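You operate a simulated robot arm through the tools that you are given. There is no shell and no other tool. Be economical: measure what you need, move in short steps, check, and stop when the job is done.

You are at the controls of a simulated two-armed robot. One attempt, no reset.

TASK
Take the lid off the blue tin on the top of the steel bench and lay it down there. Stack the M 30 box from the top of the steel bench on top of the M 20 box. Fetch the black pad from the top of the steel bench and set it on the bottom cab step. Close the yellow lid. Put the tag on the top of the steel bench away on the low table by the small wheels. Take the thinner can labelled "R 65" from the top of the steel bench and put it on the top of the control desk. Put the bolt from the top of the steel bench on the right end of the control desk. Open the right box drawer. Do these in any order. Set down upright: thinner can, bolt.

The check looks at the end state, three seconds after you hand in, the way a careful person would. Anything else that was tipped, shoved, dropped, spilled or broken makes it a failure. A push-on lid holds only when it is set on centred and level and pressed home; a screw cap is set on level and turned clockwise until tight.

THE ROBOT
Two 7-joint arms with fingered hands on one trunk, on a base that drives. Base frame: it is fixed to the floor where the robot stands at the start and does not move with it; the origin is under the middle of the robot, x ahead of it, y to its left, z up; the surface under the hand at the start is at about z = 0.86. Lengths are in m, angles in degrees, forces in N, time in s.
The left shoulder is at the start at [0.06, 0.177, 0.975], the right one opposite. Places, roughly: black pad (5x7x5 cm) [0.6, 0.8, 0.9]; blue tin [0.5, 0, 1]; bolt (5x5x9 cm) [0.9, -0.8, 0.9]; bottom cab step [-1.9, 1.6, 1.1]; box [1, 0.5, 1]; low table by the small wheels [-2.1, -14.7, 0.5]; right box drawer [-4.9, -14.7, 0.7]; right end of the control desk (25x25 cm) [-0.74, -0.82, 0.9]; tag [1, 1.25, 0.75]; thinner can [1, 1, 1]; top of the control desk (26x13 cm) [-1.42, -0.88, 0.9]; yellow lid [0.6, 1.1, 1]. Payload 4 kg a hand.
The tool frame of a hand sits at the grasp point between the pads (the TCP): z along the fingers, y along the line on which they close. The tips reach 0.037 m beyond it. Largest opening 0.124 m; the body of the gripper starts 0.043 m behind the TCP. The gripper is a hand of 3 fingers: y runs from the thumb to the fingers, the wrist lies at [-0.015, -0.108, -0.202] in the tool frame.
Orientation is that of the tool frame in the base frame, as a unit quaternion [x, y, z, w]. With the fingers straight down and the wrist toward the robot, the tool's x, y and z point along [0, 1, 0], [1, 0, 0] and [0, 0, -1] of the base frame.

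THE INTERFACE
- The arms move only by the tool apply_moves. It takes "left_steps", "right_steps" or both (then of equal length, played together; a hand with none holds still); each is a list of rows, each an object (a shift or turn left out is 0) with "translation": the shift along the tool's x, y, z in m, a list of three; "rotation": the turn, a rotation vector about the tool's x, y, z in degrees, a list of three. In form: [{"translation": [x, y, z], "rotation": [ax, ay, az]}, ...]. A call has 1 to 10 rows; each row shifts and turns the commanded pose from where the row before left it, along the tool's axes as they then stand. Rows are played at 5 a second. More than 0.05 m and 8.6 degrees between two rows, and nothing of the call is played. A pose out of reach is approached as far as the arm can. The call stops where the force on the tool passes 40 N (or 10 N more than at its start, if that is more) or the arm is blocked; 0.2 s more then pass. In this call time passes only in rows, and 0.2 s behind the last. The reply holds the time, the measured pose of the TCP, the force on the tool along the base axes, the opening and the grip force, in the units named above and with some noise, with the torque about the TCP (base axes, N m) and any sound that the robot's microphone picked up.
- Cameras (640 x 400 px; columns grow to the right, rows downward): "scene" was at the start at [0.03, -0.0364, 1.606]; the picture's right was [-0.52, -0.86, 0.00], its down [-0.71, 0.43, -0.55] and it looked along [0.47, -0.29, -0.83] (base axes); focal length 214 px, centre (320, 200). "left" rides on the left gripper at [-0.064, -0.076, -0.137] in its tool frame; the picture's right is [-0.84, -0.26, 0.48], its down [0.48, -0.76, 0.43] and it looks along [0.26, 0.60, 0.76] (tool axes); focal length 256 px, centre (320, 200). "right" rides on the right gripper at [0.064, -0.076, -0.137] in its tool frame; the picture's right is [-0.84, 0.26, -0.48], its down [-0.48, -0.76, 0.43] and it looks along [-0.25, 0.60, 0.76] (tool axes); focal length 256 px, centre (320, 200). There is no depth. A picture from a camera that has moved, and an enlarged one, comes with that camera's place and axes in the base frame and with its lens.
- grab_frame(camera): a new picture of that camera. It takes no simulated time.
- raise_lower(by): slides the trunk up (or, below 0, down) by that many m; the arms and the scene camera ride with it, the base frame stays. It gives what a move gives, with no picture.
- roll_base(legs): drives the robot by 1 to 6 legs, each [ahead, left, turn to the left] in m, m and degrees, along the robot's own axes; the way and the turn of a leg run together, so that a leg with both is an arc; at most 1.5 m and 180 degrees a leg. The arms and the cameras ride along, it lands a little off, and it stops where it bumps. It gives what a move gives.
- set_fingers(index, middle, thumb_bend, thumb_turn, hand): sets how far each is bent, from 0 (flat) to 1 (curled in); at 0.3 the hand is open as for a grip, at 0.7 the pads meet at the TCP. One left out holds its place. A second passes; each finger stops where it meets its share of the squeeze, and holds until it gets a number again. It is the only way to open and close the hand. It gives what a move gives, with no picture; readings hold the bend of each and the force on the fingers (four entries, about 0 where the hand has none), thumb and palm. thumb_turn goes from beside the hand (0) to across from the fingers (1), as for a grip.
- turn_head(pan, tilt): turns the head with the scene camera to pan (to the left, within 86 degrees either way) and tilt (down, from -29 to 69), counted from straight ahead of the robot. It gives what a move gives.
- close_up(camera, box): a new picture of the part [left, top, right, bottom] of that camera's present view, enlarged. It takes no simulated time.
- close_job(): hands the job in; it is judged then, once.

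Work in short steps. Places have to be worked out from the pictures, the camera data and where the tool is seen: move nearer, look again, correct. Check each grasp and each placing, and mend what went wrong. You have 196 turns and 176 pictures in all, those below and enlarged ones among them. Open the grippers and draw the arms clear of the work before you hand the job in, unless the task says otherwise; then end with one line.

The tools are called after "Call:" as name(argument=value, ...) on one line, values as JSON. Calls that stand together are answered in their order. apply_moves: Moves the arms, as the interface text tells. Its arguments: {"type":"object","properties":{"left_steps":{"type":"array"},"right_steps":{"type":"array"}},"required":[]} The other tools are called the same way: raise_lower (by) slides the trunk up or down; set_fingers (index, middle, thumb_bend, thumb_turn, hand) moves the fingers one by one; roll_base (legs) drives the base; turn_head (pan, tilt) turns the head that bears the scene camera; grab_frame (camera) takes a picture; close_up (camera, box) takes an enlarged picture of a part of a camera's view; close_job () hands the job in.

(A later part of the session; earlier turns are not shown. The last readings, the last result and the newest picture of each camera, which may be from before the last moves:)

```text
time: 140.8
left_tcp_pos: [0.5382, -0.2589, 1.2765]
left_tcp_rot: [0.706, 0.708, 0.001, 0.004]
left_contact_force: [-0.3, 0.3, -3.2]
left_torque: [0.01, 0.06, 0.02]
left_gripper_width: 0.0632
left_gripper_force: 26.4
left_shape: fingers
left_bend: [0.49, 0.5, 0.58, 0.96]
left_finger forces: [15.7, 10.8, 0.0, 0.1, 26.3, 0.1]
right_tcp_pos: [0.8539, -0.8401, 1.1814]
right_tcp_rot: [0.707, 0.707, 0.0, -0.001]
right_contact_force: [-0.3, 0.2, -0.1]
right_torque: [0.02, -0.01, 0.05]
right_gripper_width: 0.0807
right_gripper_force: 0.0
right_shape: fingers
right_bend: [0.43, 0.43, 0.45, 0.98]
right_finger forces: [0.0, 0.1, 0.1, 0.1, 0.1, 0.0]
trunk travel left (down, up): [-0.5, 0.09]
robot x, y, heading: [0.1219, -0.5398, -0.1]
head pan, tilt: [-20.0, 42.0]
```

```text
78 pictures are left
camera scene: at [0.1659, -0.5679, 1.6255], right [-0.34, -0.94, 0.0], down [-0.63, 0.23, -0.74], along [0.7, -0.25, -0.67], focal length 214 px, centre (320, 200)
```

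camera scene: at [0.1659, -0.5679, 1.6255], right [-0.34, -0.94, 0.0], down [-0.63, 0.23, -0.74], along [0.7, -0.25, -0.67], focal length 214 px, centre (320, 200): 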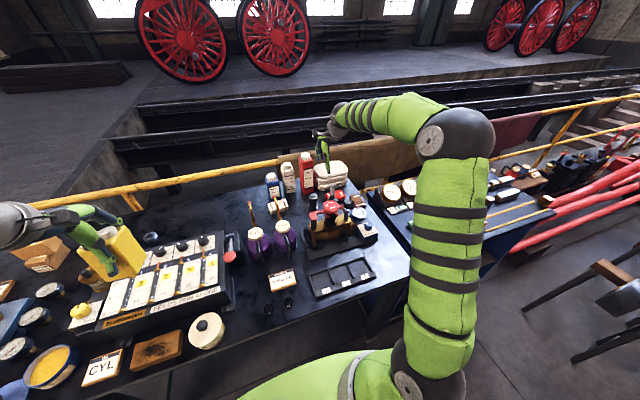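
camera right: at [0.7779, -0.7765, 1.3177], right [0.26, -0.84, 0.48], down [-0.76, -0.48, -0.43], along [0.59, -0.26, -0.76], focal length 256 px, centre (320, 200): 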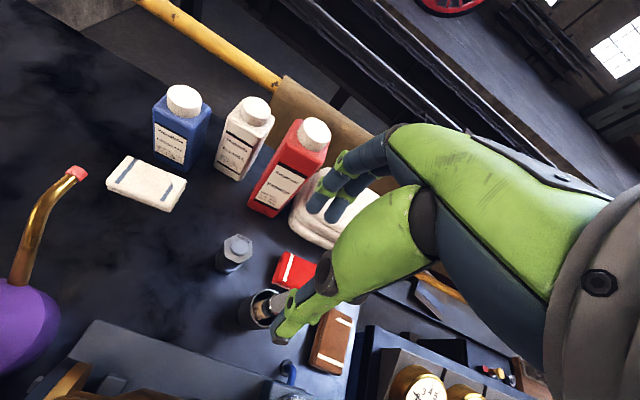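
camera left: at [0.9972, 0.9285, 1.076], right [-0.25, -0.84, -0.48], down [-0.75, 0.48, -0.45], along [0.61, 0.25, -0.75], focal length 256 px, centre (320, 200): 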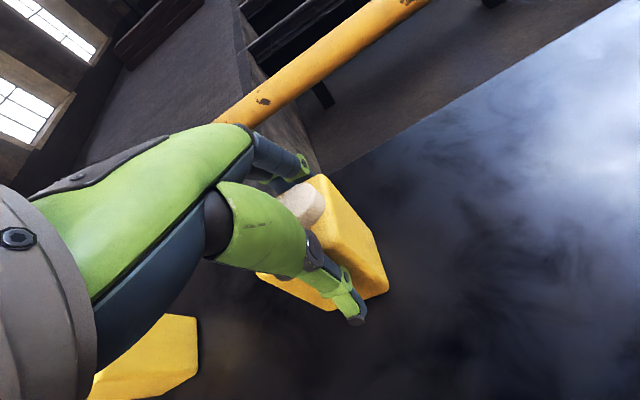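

From above I see the hex bolt at (0.913, −0.81) with a brush cup beside it at (0.86, −0.88). I centre over the bolt, yaw the hand −30° away from the cup, and look.

Call:
apply_moves(right_steps=[{"translation": [0.015, 0.03, 0]}, {"translation": [0.015, 0.029, 0]}, {"rotation": [0, 0, 7.5]}, {"rotation": [0, 0, 7.5]}, {"rotation": [0, 0, 7.5]}, {"rotation": [0, 0, 7.5]}, {"translation": [0, 0, 0.04]}, {"translation": [0, 0, 0.03]}])

Call:
grab_frame(camera="right")

Call:
close_up(camera="scene", box=[270, 130, 400, 230])

```text
time: 142.6
left_tcp_pos: [0.5393, -0.2607, 1.2785]
left_tcp_rot: [0.705, 0.709, 0.001, 0.005]
left_contact_force: [0.0, -0.5, -3.2]
left_torque: [-0.01, -0.02, 0.02]
left_gripper_width: 0.0632
left_gripper_force: 26.8
left_shape: fingers
left_bend: [0.49, 0.5, 0.58, 0.96]
left_finger forces: [15.8, 10.9, 0.0, 0.0, 26.3, 0.0]
right_tcp_pos: [0.9143, -0.8076, 1.1104]
right_tcp_rot: [0.866, 0.5, -0.002, -0.001]
right_contact_force: [-0.3, -0.4, 1.0]
right_torque: [-0.02, -0.01, 0.01]
right_gripper_width: 0.0808
right_gripper_force: 0.1
right_shape: fingers
right_bend: [0.43, 0.43, 0.45, 0.98]
right_finger forces: [0.0, 0.0, 0.1, 0.1, 0.0, 0.0]
trunk travel left (down, up): [-0.5, 0.09]
robot x, y, heading: [0.1171, -0.5418, 0.4]
head pan, tilt: [-20.0, 42.0]
```

```text
77 pictures are left
camera right: at [0.8785, -0.7153, 1.2471], right [-0.2, -0.85, 0.48], down [-0.9, -0.04, -0.43], along [0.39, -0.52, -0.76], focal length 256 px, centre (320, 200)
```

right: 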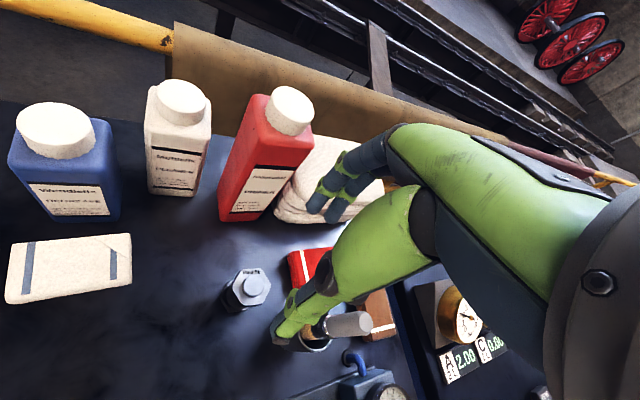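

```text
4.00 times, centred on (335, 180) of scene
camera zoom: at [0.1657, -0.568, 1.6256], right [-0.34, -0.94, 0.0], down [-0.63, 0.23, -0.74], along [0.7, -0.25, -0.67], focal length 858 px, centre (260, 280)
```

zoom: 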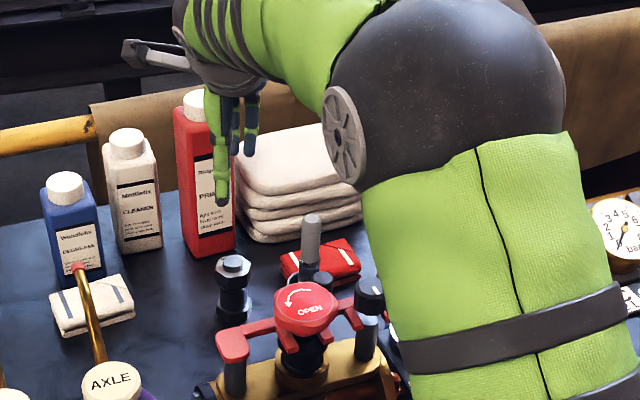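

Bolt at (0.916, −0.803), hand nearly centred; brush cup well clear. Descend to z≈0.92 in two stages.

Call:
apply_moves(right_steps=[{"translation": [0.004, 0, 0.045]}, {"translation": [0, 0, 0.045]}, {"translation": [0, 0, 0.03]}])

Call:
grab_frame(camera="right")

Call:
close_up(camera="scene", box=[270, 130, 400, 230])

```text
time: 143.4
left_tcp_pos: [0.5385, -0.2586, 1.277]
left_tcp_rot: [0.707, 0.708, 0.002, 0.004]
left_contact_force: [0.1, 0.0, -4.0]
left_torque: [-0.01, 0.0, -0.02]
left_gripper_width: 0.0633
left_gripper_force: 26.3
left_shape: fingers
left_bend: [0.49, 0.5, 0.58, 0.96]
left_finger forces: [15.8, 10.9, 0.0, 0.1, 26.3, 0.0]
right_tcp_pos: [0.9168, -0.8028, 0.9914]
right_tcp_rot: [0.866, 0.5, -0.001, -0.001]
right_contact_force: [0.0, 0.2, -1.2]
right_torque: [-0.04, -0.04, 0.02]
right_gripper_width: 0.081
right_gripper_force: 0.1
right_shape: fingers
right_bend: [0.43, 0.43, 0.45, 0.98]
right_finger forces: [0.0, 0.0, 0.1, 0.1, 0.0, 0.0]
trunk travel left (down, up): [-0.5, 0.09]
robot x, y, heading: [0.1169, -0.5367, 0.1]
head pan, tilt: [-20.0, 42.0]
```

```text
75 pictures are left
camera right: at [0.8819, -0.7121, 1.1284], right [-0.2, -0.85, 0.48], down [-0.9, -0.04, -0.43], along [0.39, -0.52, -0.76], focal length 256 px, centre (320, 200)
```

right: 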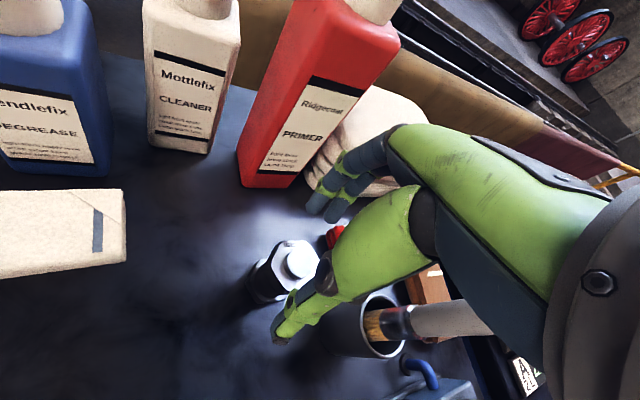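

```text
4.00 times, centred on (335, 180) of scene
camera zoom: at [0.1659, -0.5681, 1.6256], right [-0.34, -0.94, 0.0], down [-0.63, 0.23, -0.74], along [0.7, -0.25, -0.67], focal length 858 px, centre (260, 280)
```

zoom: 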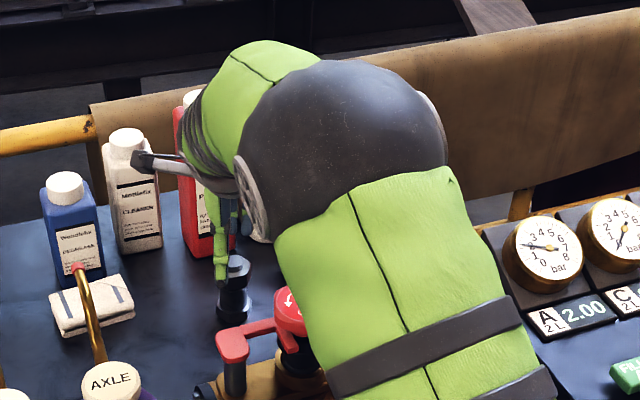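

Clear still. Lower the last 7 cm and close.

Call:
apply_moves(right_steps=[{"translation": [0, 0.0, 0.04]}, {"translation": [0, 0, 0.031]}])

Call:
set_fingers(hand="right", index=0.65, middle=0.65, thumb_bend=0.65)

Call:
grab_frame(camera="right")

```text
time: 144.0
left_tcp_pos: [0.5386, -0.2591, 1.2769]
left_tcp_rot: [0.706, 0.708, 0.002, 0.004]
left_contact_force: [0.0, -0.1, -3.0]
left_torque: [-0.02, 0.05, 0.0]
left_gripper_width: 0.0629
left_gripper_force: 26.5
left_shape: fingers
left_bend: [0.49, 0.5, 0.58, 0.96]
left_finger forces: [15.7, 10.8, 0.0, 0.0, 26.4, 0.1]
right_tcp_pos: [0.9147, -0.8059, 0.921]
right_tcp_rot: [0.866, 0.499, 0.0, -0.001]
right_contact_force: [0.0, 0.7, 0.1]
right_torque: [-0.01, -0.01, 0.02]
right_gripper_width: 0.0808
right_gripper_force: 0.1
right_shape: fingers
right_bend: [0.43, 0.43, 0.45, 0.98]
right_finger forces: [0.1, 0.0, 0.0, 0.0, 0.0, 0.0]
trunk travel left (down, up): [-0.5, 0.09]
robot x, y, heading: [0.1213, -0.5402, 0.2]
head pan, tilt: [-20.0, 42.0]
```

```text
time: 145.0
left_tcp_pos: [0.5386, -0.2604, 1.2776]
left_tcp_rot: [0.706, 0.708, 0.002, 0.004]
left_contact_force: [1.0, -0.8, -2.0]
left_torque: [0.0, 0.01, 0.0]
left_gripper_width: 0.063
left_gripper_force: 26.4
left_shape: fingers
left_bend: [0.49, 0.5, 0.58, 0.96]
left_finger forces: [15.8, 10.9, 0.0, 0.0, 26.3, 0.0]
right_tcp_pos: [0.9147, -0.8062, 0.922]
right_tcp_rot: [0.866, 0.5, 0.0, 0.0]
right_contact_force: [4.0, -2.7, 11.2]
right_torque: [-0.36, -0.62, 0.0]
right_gripper_width: 0.0402
right_gripper_force: 17.4
right_shape: fingers
right_bend: [0.57, 0.59, 0.62, 0.97]
right_finger forces: [10.7, 9.0, 0.1, 0.0, 16.4, 0.0]
trunk travel left (down, up): [-0.5, 0.09]
robot x, y, heading: [0.1153, -0.5408, 0.1]
head pan, tilt: [-20.0, 42.0]
```

```text
73 pictures are left
camera right: at [0.8799, -0.7146, 1.059], right [-0.2, -0.85, 0.48], down [-0.9, -0.04, -0.43], along [0.39, -0.52, -0.76], focal length 256 px, centre (320, 200)
```

right: 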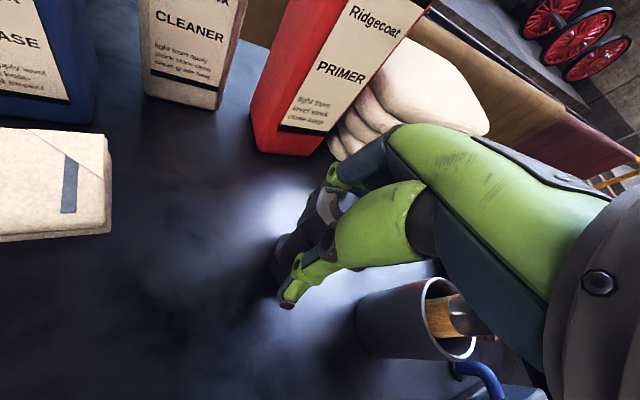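

Gripped (4 cm wide, 17 N). I squeeze a bit more and lift straight up.

Call:
set_fingers(hand="right", index=0.75, middle=0.75, thumb_bend=0.75)

Call:
apply_moves(right_steps=[{"translation": [0, 0, -0.02]}, {"translation": [0, 0, -0.04]}, {"translation": [0, 0, -0.045]}, {"translation": [0, 0, -0.045]}, {"translation": [0, 0, -0.045]}, {"translation": [0, 0, -0.045]}])

Call:
grab_frame(camera="right")

```text
time: 146.0
left_tcp_pos: [0.5376, -0.2605, 1.2782]
left_tcp_rot: [0.706, 0.709, 0.002, 0.004]
left_contact_force: [-0.2, 1.0, -3.0]
left_torque: [0.01, 0.02, -0.01]
left_gripper_width: 0.0633
left_gripper_force: 26.4
left_shape: fingers
left_bend: [0.49, 0.5, 0.58, 0.96]
left_finger forces: [15.8, 10.9, 0.0, 0.1, 26.2, 0.0]
right_tcp_pos: [0.9141, -0.8061, 0.9221]
right_tcp_rot: [0.866, 0.499, 0.0, 0.0]
right_contact_force: [2.4, -3.9, 11.1]
right_torque: [-0.42, -0.49, -0.03]
right_gripper_width: 0.0352
right_gripper_force: 26.9
right_shape: fingers
right_bend: [0.54, 0.58, 0.65, 0.96]
right_finger forces: [15.7, 13.0, 0.0, 0.0, 25.2, 0.0]
trunk travel left (down, up): [-0.5, 0.09]
robot x, y, heading: [0.1186, -0.5395, 0.2]
head pan, tilt: [-20.0, 42.0]
```

```text
time: 147.4
left_tcp_pos: [0.5389, -0.2594, 1.2773]
left_tcp_rot: [0.706, 0.708, 0.002, 0.004]
left_contact_force: [0.9, 0.3, -3.1]
left_torque: [0.0, 0.06, 0.01]
left_gripper_width: 0.0633
left_gripper_force: 26.3
left_shape: fingers
left_bend: [0.49, 0.5, 0.58, 0.96]
left_finger forces: [15.8, 11.0, 0.0, 0.0, 26.3, 0.0]
right_tcp_pos: [0.9159, -0.806, 1.1621]
right_tcp_rot: [0.866, 0.499, -0.002, -0.002]
right_contact_force: [0.3, -0.2, -6.7]
right_torque: [0.0, 0.11, -0.03]
right_gripper_width: 0.0352
right_gripper_force: 24.4
right_shape: fingers
right_bend: [0.54, 0.58, 0.65, 0.96]
right_finger forces: [15.5, 10.8, 0.0, 0.0, 23.1, 0.0]
trunk travel left (down, up): [-0.5, 0.09]
robot x, y, heading: [0.1154, -0.5388, 0.1]
head pan, tilt: [-20.0, 42.0]
```

```text
72 pictures are left
camera right: at [0.8813, -0.7137, 1.2993], right [-0.2, -0.85, 0.48], down [-0.9, -0.04, -0.43], along [0.39, -0.52, -0.76], focal length 256 px, centre (320, 200)
```

right: 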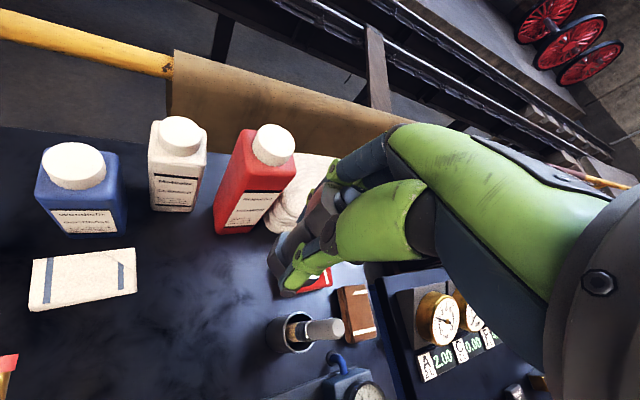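

Bolt held securely. I retract it over the valve, back off a little and drive south down the aisle to view the desk from its south side.

Call:
apply_moves(right_steps=[{"translation": [-0.01, -0.02, -0.04]}, {"translation": [-0.022, -0.039, 0]}, {"translation": [-0.022, -0.039, 0]}, {"translation": [-0.022, -0.039, 0]}, {"translation": [-0.022, -0.039, 0]}, {"translation": [-0.022, -0.039, 0]}, {"translation": [-0.022, -0.039, 0]}, {"translation": [-0.022, -0.039, 0]}])

Call:
roll_base(legs=[[-0.18, 0, 0], [0, -1.0, 0]])

Call:
turn_head(pan=-86, tilt=35)

Call:
grab_frame(camera="scene")

```text
time: 149.2
left_tcp_pos: [0.5373, -0.2604, 1.2776]
left_tcp_rot: [0.706, 0.708, 0.002, 0.004]
left_contact_force: [-0.2, -0.9, -3.0]
left_torque: [0.0, 0.04, 0.0]
left_gripper_width: 0.063
left_gripper_force: 26.1
left_shape: fingers
left_bend: [0.49, 0.5, 0.58, 0.96]
left_finger forces: [15.8, 10.9, 0.1, 0.1, 26.4, 0.1]
right_tcp_pos: [0.5805, -0.8001, 1.2038]
right_tcp_rot: [0.867, 0.499, 0.0, 0.001]
right_contact_force: [-0.3, -0.4, -6.9]
right_torque: [-0.02, 0.11, 0.03]
right_gripper_width: 0.0349
right_gripper_force: 24.2
right_shape: fingers
right_bend: [0.55, 0.58, 0.65, 0.96]
right_finger forces: [15.0, 11.5, 0.0, 0.0, 22.7, 0.0]
trunk travel left (down, up): [-0.5, 0.09]
robot x, y, heading: [0.1119, -0.5426, 0.1]
head pan, tilt: [-20.0, 42.0]
```

```text
time: 155.4
left_tcp_pos: [0.3603, -1.2556, 1.2769]
left_tcp_rot: [0.709, 0.705, 0.003, 0.004]
left_contact_force: [0.0, -0.1, -2.9]
left_torque: [0.03, 0.0, 0.02]
left_gripper_width: 0.0633
left_gripper_force: 26.6
left_shape: fingers
left_bend: [0.49, 0.5, 0.58, 0.96]
left_finger forces: [15.8, 10.9, 0.1, 0.0, 26.4, 0.0]
right_tcp_pos: [0.3998, -1.7943, 1.203]
right_tcp_rot: [0.868, 0.496, -0.001, 0.0]
right_contact_force: [0.5, -0.2, -6.9]
right_torque: [0.02, 0.13, 0.0]
right_gripper_width: 0.0347
right_gripper_force: 24.5
right_shape: fingers
right_bend: [0.55, 0.58, 0.65, 0.96]
right_finger forces: [14.8, 11.6, 0.0, 0.0, 22.4, 0.1]
trunk travel left (down, up): [-0.5, 0.09]
robot x, y, heading: [-0.0634, -1.5279, -0.4]
head pan, tilt: [-20.0, 42.0]
```

```text
time: 156.8
left_tcp_pos: [0.3601, -1.2548, 1.2762]
left_tcp_rot: [0.709, 0.705, 0.001, 0.004]
left_contact_force: [-0.3, -0.2, -2.8]
left_torque: [0.0, 0.02, -0.02]
left_gripper_width: 0.0631
left_gripper_force: 26.9
left_shape: fingers
left_bend: [0.49, 0.5, 0.58, 0.96]
left_finger forces: [15.9, 10.8, 0.0, 0.1, 26.4, 0.0]
right_tcp_pos: [0.4007, -1.793, 1.2029]
right_tcp_rot: [0.868, 0.496, -0.001, -0.001]
right_contact_force: [0.0, -0.1, -6.9]
right_torque: [0.0, 0.1, -0.02]
right_gripper_width: 0.035
right_gripper_force: 24.8
right_shape: fingers
right_bend: [0.55, 0.58, 0.65, 0.96]
right_finger forces: [14.8, 11.6, 0.0, 0.0, 22.4, 0.0]
trunk travel left (down, up): [-0.5, 0.09]
robot x, y, heading: [-0.0636, -1.5352, -0.4]
head pan, tilt: [-85.9, 35.0]
```

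```text
71 pictures are left
camera scene: at [-0.0874, -1.619, 1.636], right [-1.0, -0.07, 0.0], down [-0.04, 0.57, -0.82], along [0.05, -0.82, -0.57], focal length 214 px, centre (320, 200)
```

scene: 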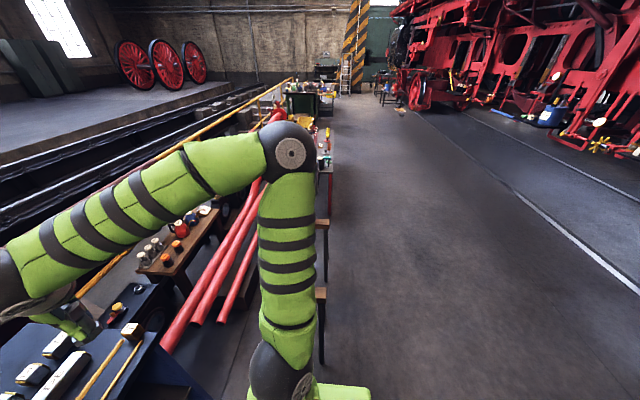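

Open floor to the west. I drive back (west) and south a bit, then turn left to face the desk.

Call:
roll_base(legs=[[-0.5, 0, 0], [-0.5, -0.5, 0], [0, 0, 90]])

Call:
turn_head(pan=0, tilt=30)

Call:
grab_frame(camera="scene")

```text
time: 167.0
left_tcp_pos: [-1.3434, -1.6055, 1.2778]
left_tcp_rot: [0.0, 1.0, 0.004, 0.002]
left_contact_force: [0.8, 0.8, -2.4]
left_torque: [-0.02, 0.04, 0.0]
left_gripper_width: 0.063
left_gripper_force: 25.8
left_shape: fingers
left_bend: [0.49, 0.5, 0.58, 0.96]
left_finger forces: [15.3, 10.7, 0.0, 0.0, 25.6, 0.0]
right_tcp_pos: [-0.8049, -1.561, 1.2037]
right_tcp_rot: [0.259, 0.966, -0.002, 0.0]
right_contact_force: [-1.6, 0.6, -6.8]
right_torque: [-0.09, 0.03, -0.05]
right_gripper_width: 0.0345
right_gripper_force: 22.8
right_shape: fingers
right_bend: [0.55, 0.58, 0.65, 0.96]
right_finger forces: [13.9, 11.4, 0.1, 0.1, 21.1, 0.0]
trunk travel left (down, up): [-0.5, 0.09]
robot x, y, heading: [-1.0625, -2.0292, 90.0]
head pan, tilt: [-85.9, 35.0]
```

```text
time: 168.6
left_tcp_pos: [-1.3439, -1.6054, 1.2769]
left_tcp_rot: [-0.002, 1.0, 0.005, 0.001]
left_contact_force: [0.1, 0.3, -2.7]
left_torque: [0.02, -0.01, 0.01]
left_gripper_width: 0.0629
left_gripper_force: 25.8
left_shape: fingers
left_bend: [0.49, 0.5, 0.58, 0.96]
left_finger forces: [15.4, 10.7, 0.0, 0.0, 25.7, 0.0]
right_tcp_pos: [-0.8042, -1.561, 1.2024]
right_tcp_rot: [0.26, 0.966, -0.001, 0.001]
right_contact_force: [0.6, -0.3, -7.2]
right_torque: [-0.11, 0.0, 0.01]
right_gripper_width: 0.0345
right_gripper_force: 23.4
right_shape: fingers
right_bend: [0.55, 0.58, 0.65, 0.96]
right_finger forces: [14.0, 11.3, 0.1, 0.0, 21.2, 0.0]
trunk travel left (down, up): [-0.5, 0.09]
robot x, y, heading: [-1.0617, -2.0302, 90.1]
head pan, tilt: [0.0, 30.0]
```

```text
70 pictures are left
camera scene: at [-1.0643, -1.9666, 1.6438], right [1.0, 0.0, 0.0], down [0.0, -0.5, -0.87], along [0.0, 0.87, -0.5], focal length 214 px, centre (320, 200)
```

scene: 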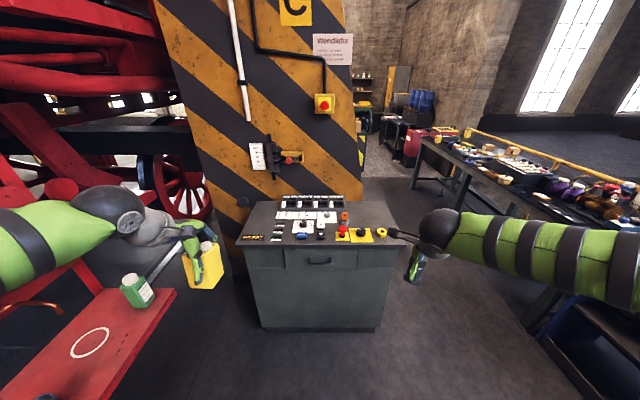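

The control desk is straight ahead. Zoom for free space.

Call:
close_up(camera="scene", box=[230, 185, 410, 285])

```text
3.56 times, centred on (320, 235) of scene
camera zoom: at [-1.0643, -1.9666, 1.6438], right [1.0, 0.0, 0.0], down [0.0, -0.5, -0.87], along [0.0, 0.87, -0.5], focal length 763 px, centre (320, 76)
```

zoom: 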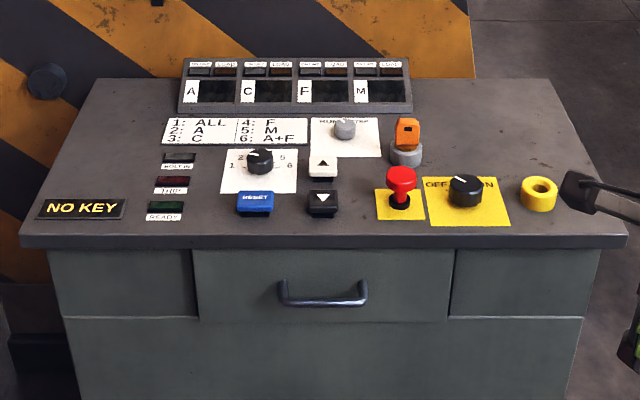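

Both target zones are clear: can at about (−1.42, −0.88) on the left part, bolt at (−0.74, −0.82) on the right end. Driving 0.43 m closer.

Call:
roll_base(legs=[[0.43, 0, 0]])

Call:
turn_head(pan=0, tilt=42)

Call:
grab_frame(camera="scene")

Call:
grab_frame(camera="left")

```text
time: 171.2
left_tcp_pos: [-1.3433, -1.1764, 1.2763]
left_tcp_rot: [-0.001, 1.0, 0.003, 0.002]
left_contact_force: [0.3, -1.0, -3.0]
left_torque: [-0.03, -0.02, -0.01]
left_gripper_width: 0.0632
left_gripper_force: 25.9
left_shape: fingers
left_bend: [0.49, 0.5, 0.58, 0.96]
left_finger forces: [15.4, 10.7, 0.0, 0.0, 25.8, 0.0]
right_tcp_pos: [-0.8041, -1.1346, 1.2028]
right_tcp_rot: [0.26, 0.966, -0.001, 0.0]
right_contact_force: [-0.3, 0.3, -6.5]
right_torque: [-0.08, 0.0, 0.04]
right_gripper_width: 0.0342
right_gripper_force: 23.5
right_shape: fingers
right_bend: [0.55, 0.58, 0.65, 0.96]
right_finger forces: [14.1, 11.5, 0.0, 0.0, 21.2, 0.0]
trunk travel left (down, up): [-0.5, 0.09]
robot x, y, heading: [-1.0656, -1.5974, 90.2]
head pan, tilt: [0.0, 30.0]
```

```text
time: 172.0
left_tcp_pos: [-1.3453, -1.1776, 1.2766]
left_tcp_rot: [-0.001, 1.0, 0.004, 0.002]
left_contact_force: [0.6, -0.3, -2.9]
left_torque: [-0.07, -0.04, -0.01]
left_gripper_width: 0.0629
left_gripper_force: 25.9
left_shape: fingers
left_bend: [0.49, 0.5, 0.58, 0.96]
left_finger forces: [15.3, 10.7, 0.1, 0.0, 25.7, 0.0]
right_tcp_pos: [-0.8036, -1.1346, 1.2031]
right_tcp_rot: [0.261, 0.965, -0.001, 0.001]
right_contact_force: [0.0, -0.3, -6.4]
right_torque: [-0.08, 0.03, 0.02]
right_gripper_width: 0.0344
right_gripper_force: 23.5
right_shape: fingers
right_bend: [0.55, 0.58, 0.65, 0.96]
right_finger forces: [14.1, 11.5, 0.1, 0.0, 21.4, 0.0]
trunk travel left (down, up): [-0.5, 0.09]
robot x, y, heading: [-1.0684, -1.598, 90.1]
head pan, tilt: [0.0, 42.0]
```

```text
68 pictures are left
camera scene: at [-1.0647, -1.5455, 1.6256], right [1.0, 0.0, 0.0], down [0.0, -0.67, -0.74], along [0.0, 0.74, -0.67], focal length 214 px, centre (320, 200)
```

scene: 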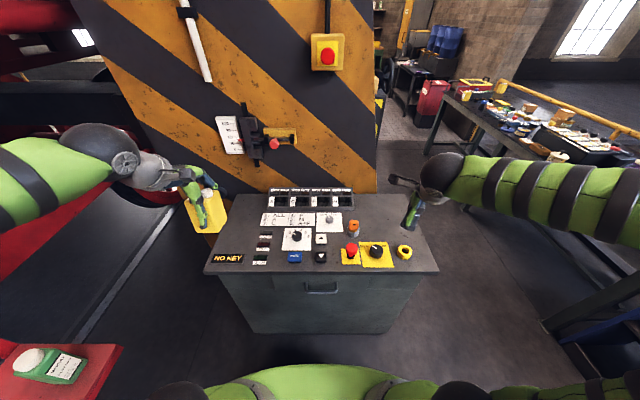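

```text
67 pictures are left
camera left: at [-1.2801, -1.254, 1.4116], right [0.84, -0.25, -0.48], down [-0.48, -0.76, -0.44], along [-0.25, 0.6, -0.76], focal length 256 px, centre (320, 200)
```

left: 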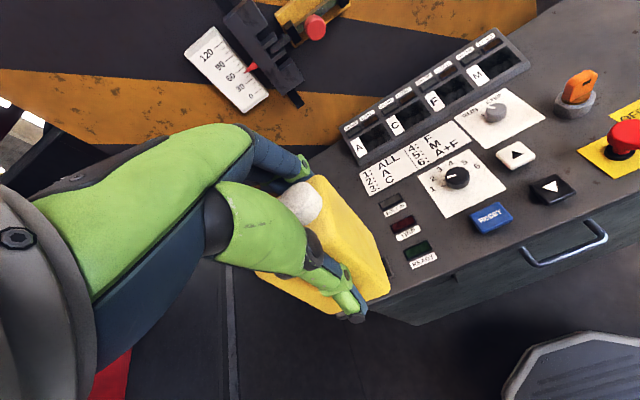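

Desk height triangulates to ≈0.90. I move both hands over their target spots together and part-way down.

Call:
apply_moves(left_steps=[{"translation": [0.0107, 0.0426, 0]}, {"translation": [0.0107, 0.0426, 0]}, {"translation": [0.0107, 0.0426, 0]}, {"translation": [0.0107, 0.0426, 0]}, {"translation": [0.0107, 0.0426, 0]}, {"translation": [0.0107, 0.0426, 0]}, {"translation": [0.0107, 0.0426, 0]}, {"translation": [0, 0, 0.045]}, {"translation": [0, 0, 0.045]}, {"translation": [0, 0, 0.045]}], right_steps=[{"translation": [0.0146, 0.0436, 0]}, {"translation": [0.0146, 0.0436, 0]}, {"translation": [0.0146, 0.0436, 0]}, {"translation": [0.0146, 0.0436, 0]}, {"translation": [0.0146, 0.0436, 0]}, {"translation": [0.0146, 0.0436, 0]}, {"translation": [0.0146, 0.0436, 0]}, {"translation": [0, 0, 0.04]}, {"translation": [0, 0, 0.04]}, {"translation": [0, 0, 0.04]}])

Call:
close_up(camera="scene", box=[180, 140, 460, 290])

Call:
grab_frame(camera="left")

Call:
grab_frame(camera="right")

```text
time: 174.2
left_tcp_pos: [-1.4216, -0.8792, 1.1415]
left_tcp_rot: [0.0, 1.0, 0.002, 0.002]
left_contact_force: [0.1, 0.0, -2.8]
left_torque: [-0.04, 0.0, 0.0]
left_gripper_width: 0.0626
left_gripper_force: 26.0
left_shape: fingers
left_bend: [0.49, 0.5, 0.58, 0.96]
left_finger forces: [15.5, 10.7, 0.1, 0.0, 25.8, 0.0]
right_tcp_pos: [-0.7392, -0.8173, 1.0804]
right_tcp_rot: [0.259, 0.966, -0.002, -0.001]
right_contact_force: [-1.4, 0.7, -6.7]
right_torque: [-0.1, 0.05, 0.0]
right_gripper_width: 0.0342
right_gripper_force: 23.5
right_shape: fingers
right_bend: [0.55, 0.59, 0.65, 0.96]
right_finger forces: [13.9, 11.9, 0.2, 0.0, 20.9, 0.0]
trunk travel left (down, up): [-0.5, 0.09]
robot x, y, heading: [-1.0644, -1.597, 90.0]
head pan, tilt: [0.0, 42.0]
```

```text
2.29 times, centred on (320, 215) of scene
camera zoom: at [-1.0649, -1.5443, 1.6255], right [1.0, 0.0, 0.0], down [0.0, -0.67, -0.74], along [0.0, 0.74, -0.67], focal length 490 px, centre (320, 166)
```

zoom: 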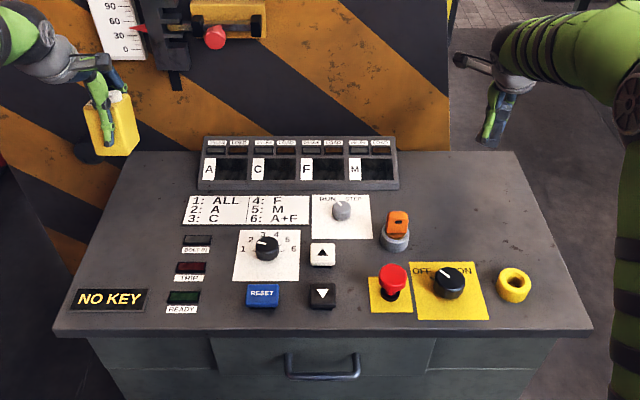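

```text
65 pictures are left
camera left: at [-1.3571, -0.9559, 1.2766], right [0.84, -0.25, -0.48], down [-0.48, -0.76, -0.44], along [-0.25, 0.6, -0.76], focal length 256 px, centre (320, 200)
```

left: 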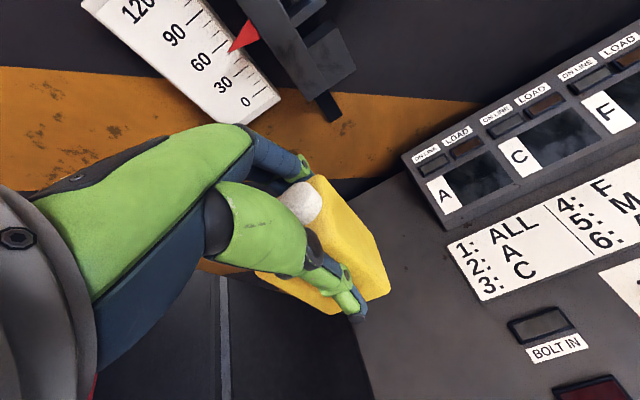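

```text
64 pictures are left
camera right: at [-0.8338, -0.8512, 1.218], right [0.85, -0.2, 0.48], down [0.04, -0.9, -0.43], along [0.52, 0.39, -0.76], focal length 256 px, centre (320, 200)
```

right: 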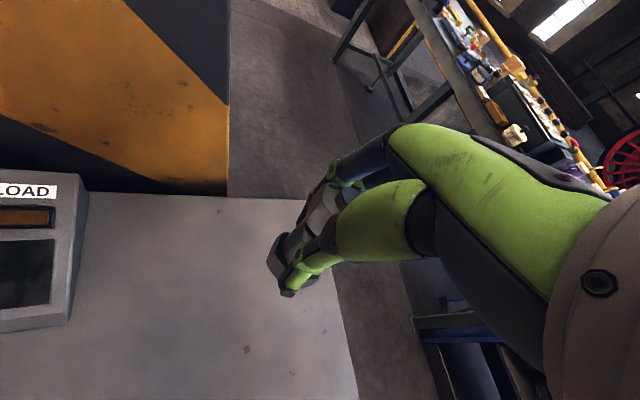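

Desk top spans x −1.487…−0.62; both spots are good (can nudged 6 mm inward). Lower both to just above the surface.

Call:
apply_moves(left_steps=[{"translation": [-0.006, 0, 0.04]}, {"translation": [0, 0, 0.04]}, {"translation": [0, 0, 0.04]}, {"translation": [0, 0, 0.02]}], right_steps=[{"translation": [0, 0, 0.04]}, {"translation": [0, 0, 0.035]}, {"translation": [0, 0, 0.025]}, {"translation": [0, 0, 0.005]}])

Call:
grab_frame(camera="left")

Call:
grab_frame(camera="right")

Call:
close_up(camera="scene", box=[180, 140, 460, 290])

```text
time: 175.2
left_tcp_pos: [-1.4124, -0.878, 1.0041]
left_tcp_rot: [-0.001, 1.0, 0.004, 0.002]
left_contact_force: [0.9, -0.3, -3.3]
left_torque: [-0.01, 0.0, 0.04]
left_gripper_width: 0.0627
left_gripper_force: 25.5
left_shape: fingers
left_bend: [0.49, 0.5, 0.58, 0.96]
left_finger forces: [15.3, 10.6, 0.0, 0.0, 25.6, 0.0]
right_tcp_pos: [-0.7388, -0.8186, 0.9773]
right_tcp_rot: [0.261, 0.965, -0.001, 0.0]
right_contact_force: [0.1, -0.7, -6.4]
right_torque: [-0.1, 0.07, 0.04]
right_gripper_width: 0.0335
right_gripper_force: 22.8
right_shape: fingers
right_bend: [0.55, 0.59, 0.65, 0.96]
right_finger forces: [13.4, 12.1, 0.0, 0.0, 20.8, 0.1]
trunk travel left (down, up): [-0.5, 0.09]
robot x, y, heading: [-1.0648, -1.598, 90.1]
head pan, tilt: [0.0, 42.0]
```

```text
63 pictures are left
camera left: at [-1.3487, -0.9548, 1.1379], right [0.84, -0.25, -0.48], down [-0.48, -0.76, -0.44], along [-0.25, 0.6, -0.76], focal length 256 px, centre (320, 200)
```

left: 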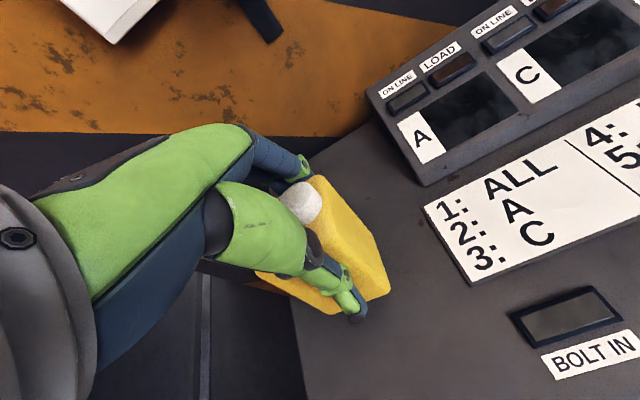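

```text
62 pictures are left
camera right: at [-0.8335, -0.8544, 1.1145], right [0.85, -0.2, 0.48], down [0.04, -0.9, -0.43], along [0.52, 0.39, -0.76], focal length 256 px, centre (320, 200)
```

right: 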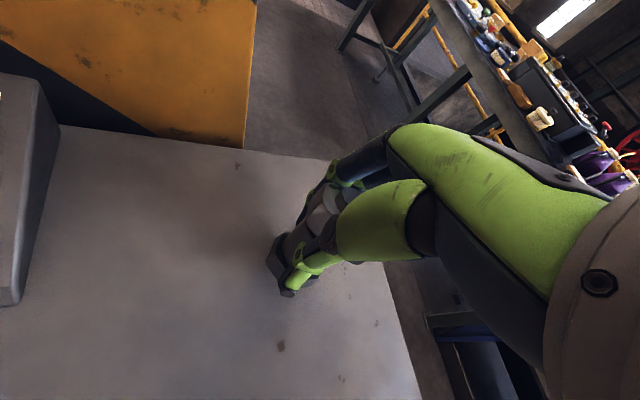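

```text
2.29 times, centred on (320, 215) of scene
camera zoom: at [-1.0647, -1.545, 1.6256], right [1.0, 0.0, 0.0], down [0.0, -0.67, -0.74], along [0.0, 0.74, -0.67], focal length 490 px, centre (320, 166)
```

zoom: 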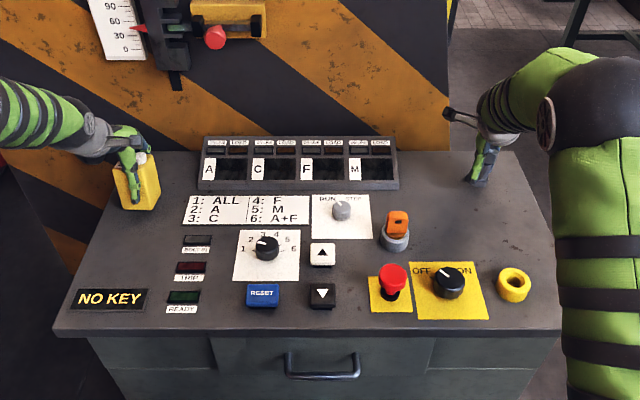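

Check bolt verticality by zooming.

Call:
close_up(camera="scene", box=[360, 180, 430, 230])

```text
8.00 times, centred on (395, 205) of scene
camera zoom: at [-1.0647, -1.545, 1.6256], right [1.0, 0.0, 0.0], down [0.0, -0.67, -0.74], along [0.0, 0.74, -0.67], focal length 1716 px, centre (-280, 160)
```

zoom: 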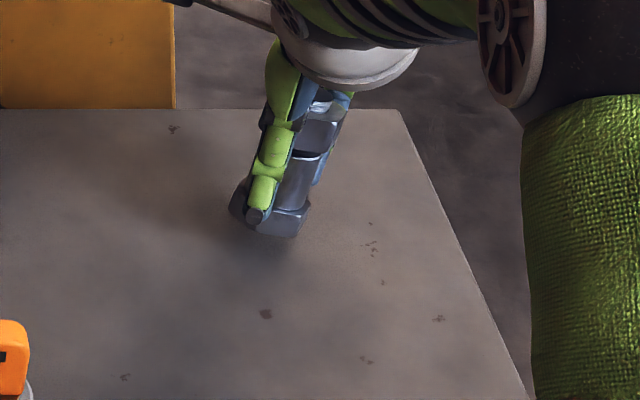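

Bolt looks near vertical. Final lowering in fine steps, both hands, can nudged 1 cm inward.

Call:
apply_moves(left_steps=[{"translation": [-0.012, 0, 0.01]}, {"translation": [0, 0, 0.006]}, {"translation": [0, 0, 0.004]}, {"translation": [0, 0, 0.002]}], right_steps=[{"translation": [0, 0, 0.006]}, {"translation": [0, 0, 0.004]}, {"translation": [0, 0, 0.002]}, {"translation": [0, 0, 0.002]}])

```text
time: 176.2
left_tcp_pos: [-1.3994, -0.8771, 0.9821]
left_tcp_rot: [-0.001, 1.0, 0.004, 0.002]
left_contact_force: [1.0, -1.3, 2.0]
left_torque: [0.08, 0.05, -0.06]
left_gripper_width: 0.0627
left_gripper_force: 26.8
left_shape: fingers
left_bend: [0.49, 0.5, 0.58, 0.96]
left_finger forces: [15.0, 10.6, 0.0, 0.1, 27.2, 0.1]
right_tcp_pos: [-0.7392, -0.8219, 0.963]
right_tcp_rot: [0.261, 0.965, -0.001, 0.0]
right_contact_force: [1.0, 1.1, -6.7]
right_torque: [-0.14, 0.04, 0.04]
right_gripper_width: 0.0341
right_gripper_force: 23.4
right_shape: fingers
right_bend: [0.55, 0.59, 0.65, 0.96]
right_finger forces: [13.4, 12.1, 0.1, 0.1, 20.7, 0.1]
trunk travel left (down, up): [-0.5, 0.09]
robot x, y, heading: [-1.0649, -1.5992, 89.9]
head pan, tilt: [0.0, 42.0]
```

Can touches; bolt not yet. Continue with 2 mm steps for the right, 2 mm for the left.

Call:
apply_moves(left_steps=[{"translation": [0, 0, 0.001]}, {"translation": [0, 0, 0.001]}, {"translation": [0, 0, 0]}, {"translation": [0, 0, 0]}], right_steps=[{"translation": [0, 0, 0.002]}, {"translation": [0, 0, 0.002]}, {"translation": [0, 0, 0.002]}, {"translation": [0, 0, 0.001]}])

```text
time: 177.2
left_tcp_pos: [-1.4011, -0.8792, 0.9832]
left_tcp_rot: [-0.001, 1.0, 0.006, 0.002]
left_contact_force: [2.2, 3.8, 7.8]
left_torque: [0.59, -0.01, -0.13]
left_gripper_width: 0.063
left_gripper_force: 27.2
left_shape: fingers
left_bend: [0.49, 0.5, 0.58, 0.96]
left_finger forces: [15.7, 12.3, 0.1, 0.1, 25.8, 0.1]
right_tcp_pos: [-0.74, -0.8208, 0.9608]
right_tcp_rot: [0.26, 0.966, 0.004, 0.0]
right_contact_force: [-2.8, -4.2, 26.3]
right_torque: [0.41, -0.14, 0.04]
right_gripper_width: 0.0335
right_gripper_force: 26.2
right_shape: fingers
right_bend: [0.55, 0.59, 0.65, 0.96]
right_finger forces: [10.6, 12.4, 0.1, 0.0, 28.8, 0.0]
trunk travel left (down, up): [-0.5, 0.09]
robot x, y, heading: [-1.0641, -1.5996, 89.9]
head pan, tilt: [0.0, 42.0]
```

Both resting. Ease the bolt 2 mm, then release each gently.

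Call:
apply_moves(right_steps=[{"translation": [0, 0, -0.002]}])

Call:
set_fingers(hand="left", index=0.44, middle=0.44, thumb_bend=0.5)

Call:
set_fingers(hand="right", index=0.52, middle=0.55, thumb_bend=0.6)

Call:
set_fingers(hand="right", index=0.43, middle=0.43, thumb_bend=0.43)

Call:
set_fingers(hand="left", index=0.36, middle=0.36, thumb_bend=0.36)

Call:
close_up(camera="scene", box=[180, 140, 460, 290])

```text
time: 177.6
left_tcp_pos: [-1.4017, -0.8796, 0.9828]
left_tcp_rot: [-0.001, 1.0, 0.006, 0.002]
left_contact_force: [3.2, 2.0, 10.8]
left_torque: [0.61, -0.03, -0.15]
left_gripper_width: 0.0629
left_gripper_force: 27.1
left_shape: fingers
left_bend: [0.49, 0.5, 0.58, 0.96]
left_finger forces: [15.4, 11.9, 0.1, 0.1, 26.6, 0.0]
right_tcp_pos: [-0.7389, -0.8213, 0.9595]
right_tcp_rot: [0.26, 0.966, 0.001, 0.001]
right_contact_force: [-0.8, -1.1, 22.1]
right_torque: [0.55, -0.17, 0.0]
right_gripper_width: 0.0334
right_gripper_force: 25.1
right_shape: fingers
right_bend: [0.55, 0.59, 0.65, 0.96]
right_finger forces: [11.1, 13.1, 0.0, 0.0, 26.4, 0.0]
trunk travel left (down, up): [-0.5, 0.09]
robot x, y, heading: [-1.0655, -1.5976, 89.8]
head pan, tilt: [0.0, 42.0]
```

```text
time: 178.6
left_tcp_pos: [-1.4013, -0.879, 0.9815]
left_tcp_rot: [0.0, 1.0, 0.006, 0.002]
left_contact_force: [-0.3, 0.1, -0.7]
left_torque: [0.0, -0.04, 0.02]
left_gripper_width: 0.0723
left_gripper_force: 0.3
left_shape: fingers
left_bend: [0.44, 0.44, 0.5, 0.98]
left_finger forces: [0.0, 0.0, 0.0, 0.1, 0.6, 0.0]
right_tcp_pos: [-0.7395, -0.8212, 0.9597]
right_tcp_rot: [0.259, 0.966, 0.0, 0.0]
right_contact_force: [0.4, -1.8, 23.8]
right_torque: [0.58, -0.33, -0.01]
right_gripper_width: 0.0335
right_gripper_force: 25.0
right_shape: fingers
right_bend: [0.55, 0.59, 0.65, 0.96]
right_finger forces: [10.8, 13.7, 0.0, 0.0, 26.1, 0.0]
trunk travel left (down, up): [-0.5, 0.09]
robot x, y, heading: [-1.0638, -1.5992, 90.2]
head pan, tilt: [0.0, 42.0]
```

```text
time: 179.6
left_tcp_pos: [-1.3994, -0.8786, 0.9808]
left_tcp_rot: [-0.001, 1.0, 0.005, 0.002]
left_contact_force: [0.6, -1.0, -1.1]
left_torque: [0.02, -0.01, 0.01]
left_gripper_width: 0.0723
left_gripper_force: 0.1
left_shape: fingers
left_bend: [0.44, 0.44, 0.5, 0.98]
left_finger forces: [0.0, 0.1, 0.1, 0.0, 0.5, 0.1]
right_tcp_pos: [-0.7394, -0.82, 0.9572]
right_tcp_rot: [0.26, 0.966, -0.001, 0.0]
right_contact_force: [-0.3, 0.1, -0.1]
right_torque: [-0.01, -0.03, 0.0]
right_gripper_width: 0.0451
right_gripper_force: 1.1
right_shape: fingers
right_bend: [0.52, 0.55, 0.6, 0.97]
right_finger forces: [0.0, 0.0, 0.0, 0.0, 1.1, 0.0]
trunk travel left (down, up): [-0.5, 0.09]
robot x, y, heading: [-1.0615, -1.6007, 89.9]
head pan, tilt: [0.0, 42.0]
```

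```text
time: 180.6
left_tcp_pos: [-1.4001, -0.8779, 0.9805]
left_tcp_rot: [-0.001, 1.0, 0.004, 0.002]
left_contact_force: [0.5, -1.8, -0.1]
left_torque: [0.04, -0.03, 0.03]
left_gripper_width: 0.0723
left_gripper_force: 0.8
left_shape: fingers
left_bend: [0.44, 0.44, 0.5, 0.98]
left_finger forces: [0.0, 0.0, 0.0, 0.0, 0.7, 0.1]
right_tcp_pos: [-0.739, -0.8211, 0.9581]
right_tcp_rot: [0.26, 0.966, -0.001, 0.0]
right_contact_force: [0.0, -0.7, 0.1]
right_torque: [0.02, 0.01, -0.04]
right_gripper_width: 0.0836
right_gripper_force: 0.1
right_shape: fingers
right_bend: [0.43, 0.43, 0.43, 0.97]
right_finger forces: [0.0, 0.1, 0.1, 0.0, 0.1, 0.0]
trunk travel left (down, up): [-0.5, 0.09]
robot x, y, heading: [-1.0661, -1.5987, 89.9]
head pan, tilt: [0.0, 42.0]
```

```text
time: 181.6
left_tcp_pos: [-1.4002, -0.8776, 0.9801]
left_tcp_rot: [0.0, 1.0, 0.005, 0.002]
left_contact_force: [0.3, -0.6, -0.4]
left_torque: [0.01, 0.0, 0.0]
left_gripper_width: 0.1054
left_gripper_force: 0.0
left_shape: fingers
left_bend: [0.36, 0.36, 0.36, 0.98]
left_finger forces: [0.0, 0.0, 0.0, 0.0, 0.0, 0.1]
right_tcp_pos: [-0.7398, -0.8203, 0.9588]
right_tcp_rot: [0.26, 0.966, 0.0, 0.0]
right_contact_force: [0.9, 0.8, -0.2]
right_torque: [-0.01, -0.02, 0.02]
right_gripper_width: 0.084
right_gripper_force: 0.1
right_shape: fingers
right_bend: [0.43, 0.43, 0.43, 0.97]
right_finger forces: [0.1, 0.1, 0.1, 0.0, 0.0, 0.0]
trunk travel left (down, up): [-0.5, 0.09]
robot x, y, heading: [-1.0682, -1.5982, 90.1]
head pan, tilt: [0.0, 42.0]
```

```text
2.29 times, centred on (320, 215) of scene
camera zoom: at [-1.0648, -1.5459, 1.6255], right [1.0, 0.0, 0.0], down [0.0, -0.67, -0.74], along [0.0, 0.74, -0.67], focal length 490 px, centre (320, 166)
```

zoom: 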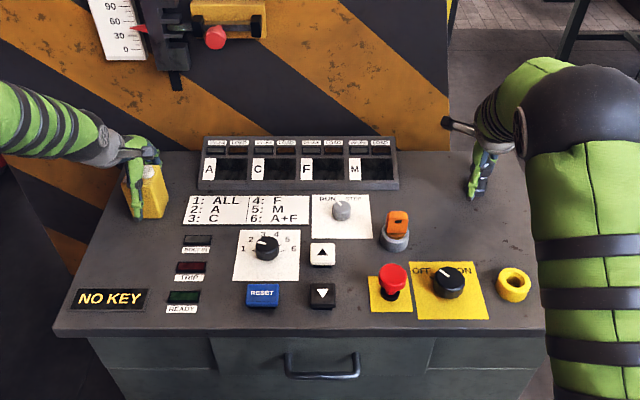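

Both stand free. I raise both hands straight up and check.

Call:
apply_moves(left_steps=[{"translation": [0, 0, -0.04]}, {"translation": [0, 0, -0.045]}, {"translation": [0, 0, -0.045]}, {"translation": [0, 0, -0.045]}, {"translation": [0, -0.045, 0]}, {"translation": [0, -0.045, 0]}, {"translation": [0, -0.045, 0]}, {"translation": [0, -0.045, 0]}, {"translation": [0, -0.045, 0]}, {"translation": [0, -0.045, 0]}], right_steps=[{"translation": [0, 0, -0.04]}, {"translation": [0, 0, -0.045]}, {"translation": [0, 0, -0.045]}, {"translation": [0, 0, -0.045]}, {"translation": [0, 0, -0.03]}, {"translation": [-0.023, -0.039, 0]}, {"translation": [-0.023, -0.039, 0]}, {"translation": [-0.023, -0.039, 0]}, {"translation": [-0.023, -0.039, 0]}, {"translation": [-0.023, -0.039, 0]}])

Call:
close_up(camera="scene", box=[180, 140, 460, 290])

```text
time: 183.8
left_tcp_pos: [-1.3967, -1.1513, 1.1551]
left_tcp_rot: [0.0, 1.0, 0.005, 0.0]
left_contact_force: [0.2, 0.9, 0.4]
left_torque: [0.01, 0.0, -0.01]
left_gripper_width: 0.1054
left_gripper_force: 0.0
left_shape: fingers
left_bend: [0.36, 0.36, 0.36, 0.98]
left_finger forces: [0.0, 0.1, 0.0, 0.0, 0.0, 0.1]
right_tcp_pos: [-0.7375, -1.0492, 1.1641]
right_tcp_rot: [0.26, 0.966, -0.001, -0.001]
right_contact_force: [-0.1, 0.0, 0.9]
right_torque: [0.04, 0.0, -0.03]
right_gripper_width: 0.0839
right_gripper_force: 0.2
right_shape: fingers
right_bend: [0.43, 0.43, 0.43, 0.98]
right_finger forces: [0.0, 0.0, 0.1, 0.0, 0.0, 0.0]
trunk travel left (down, up): [-0.5, 0.09]
robot x, y, heading: [-1.0657, -1.6011, 90.1]
head pan, tilt: [0.0, 42.0]
```

```text
2.29 times, centred on (320, 215) of scene
camera zoom: at [-1.0628, -1.5486, 1.6256], right [1.0, 0.0, 0.0], down [0.0, -0.67, -0.74], along [0.0, 0.74, -0.67], focal length 490 px, centre (320, 166)
```

zoom: 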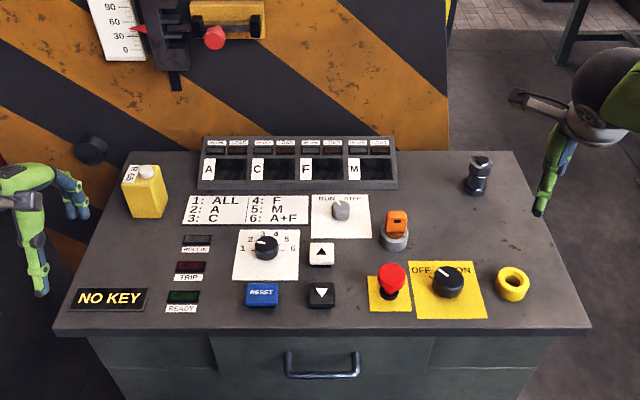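

Can and bolt stand upright on the desk. Now back to the bench for the tag, retracing my path.

Call:
roll_base(legs=[[-0.3, 0, 0], [0, 0, -90], [0.5, 0.37, 0], [0.5, 0, 0], [0, 1.1, 0], [0, 1.12, 0]])

Call:
turn_head(pan=40, tilt=42)

Call:
grab_frame(camera="scene")

```text
time: 205.8
left_tcp_pos: [0.4204, 1.0399, 1.1533]
left_tcp_rot: [0.716, 0.698, 0.002, 0.005]
left_contact_force: [-0.9, 0.8, 0.5]
left_torque: [0.02, 0.01, 0.0]
left_gripper_width: 0.1053
left_gripper_force: 0.0
left_shape: fingers
left_bend: [0.36, 0.36, 0.36, 0.98]
left_finger forces: [0.0, 0.0, 0.0, 0.0, 0.0, 0.1]
right_tcp_pos: [0.5033, 0.3776, 1.1634]
right_tcp_rot: [0.874, 0.486, -0.002, -0.001]
right_contact_force: [-0.2, 0.0, -0.3]
right_torque: [0.01, 0.0, 0.0]
right_gripper_width: 0.0841
right_gripper_force: 0.1
right_shape: fingers
right_bend: [0.43, 0.43, 0.43, 0.98]
right_finger forces: [0.0, 0.1, 0.0, 0.0, 0.1, 0.0]
trunk travel left (down, up): [-0.5, 0.09]
robot x, y, heading: [-0.0404, 0.7152, -1.5]
head pan, tilt: [0.0, 42.0]
```

```text
time: 206.9
left_tcp_pos: [0.4202, 1.0392, 1.1535]
left_tcp_rot: [0.716, 0.698, 0.002, 0.005]
left_contact_force: [-0.9, -1.1, 1.0]
left_torque: [0.0, -0.01, 0.0]
left_gripper_width: 0.1053
left_gripper_force: 0.0
left_shape: fingers
left_bend: [0.36, 0.36, 0.36, 0.98]
left_finger forces: [0.0, 0.1, 0.1, 0.0, 0.0, 0.0]
right_tcp_pos: [0.5042, 0.3772, 1.1632]
right_tcp_rot: [0.874, 0.486, -0.002, 0.0]
right_contact_force: [0.5, 0.1, -0.7]
right_torque: [0.01, -0.01, -0.02]
right_gripper_width: 0.0838
right_gripper_force: 0.0
right_shape: fingers
right_bend: [0.43, 0.43, 0.43, 0.98]
right_finger forces: [0.0, 0.1, 0.0, 0.0, 0.1, 0.1]
trunk travel left (down, up): [-0.5, 0.09]
robot x, y, heading: [-0.041, 0.72, -1.6]
head pan, tilt: [40.0, 42.0]
```

```text
57 pictures are left
camera scene: at [-0.0048, 0.771, 1.6256], right [0.62, -0.78, 0.0], down [-0.52, -0.42, -0.74], along [0.58, 0.46, -0.67], focal length 214 px, centre (320, 200)
```

scene: 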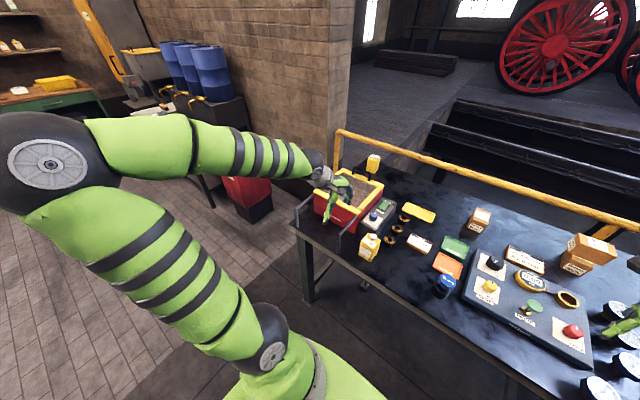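

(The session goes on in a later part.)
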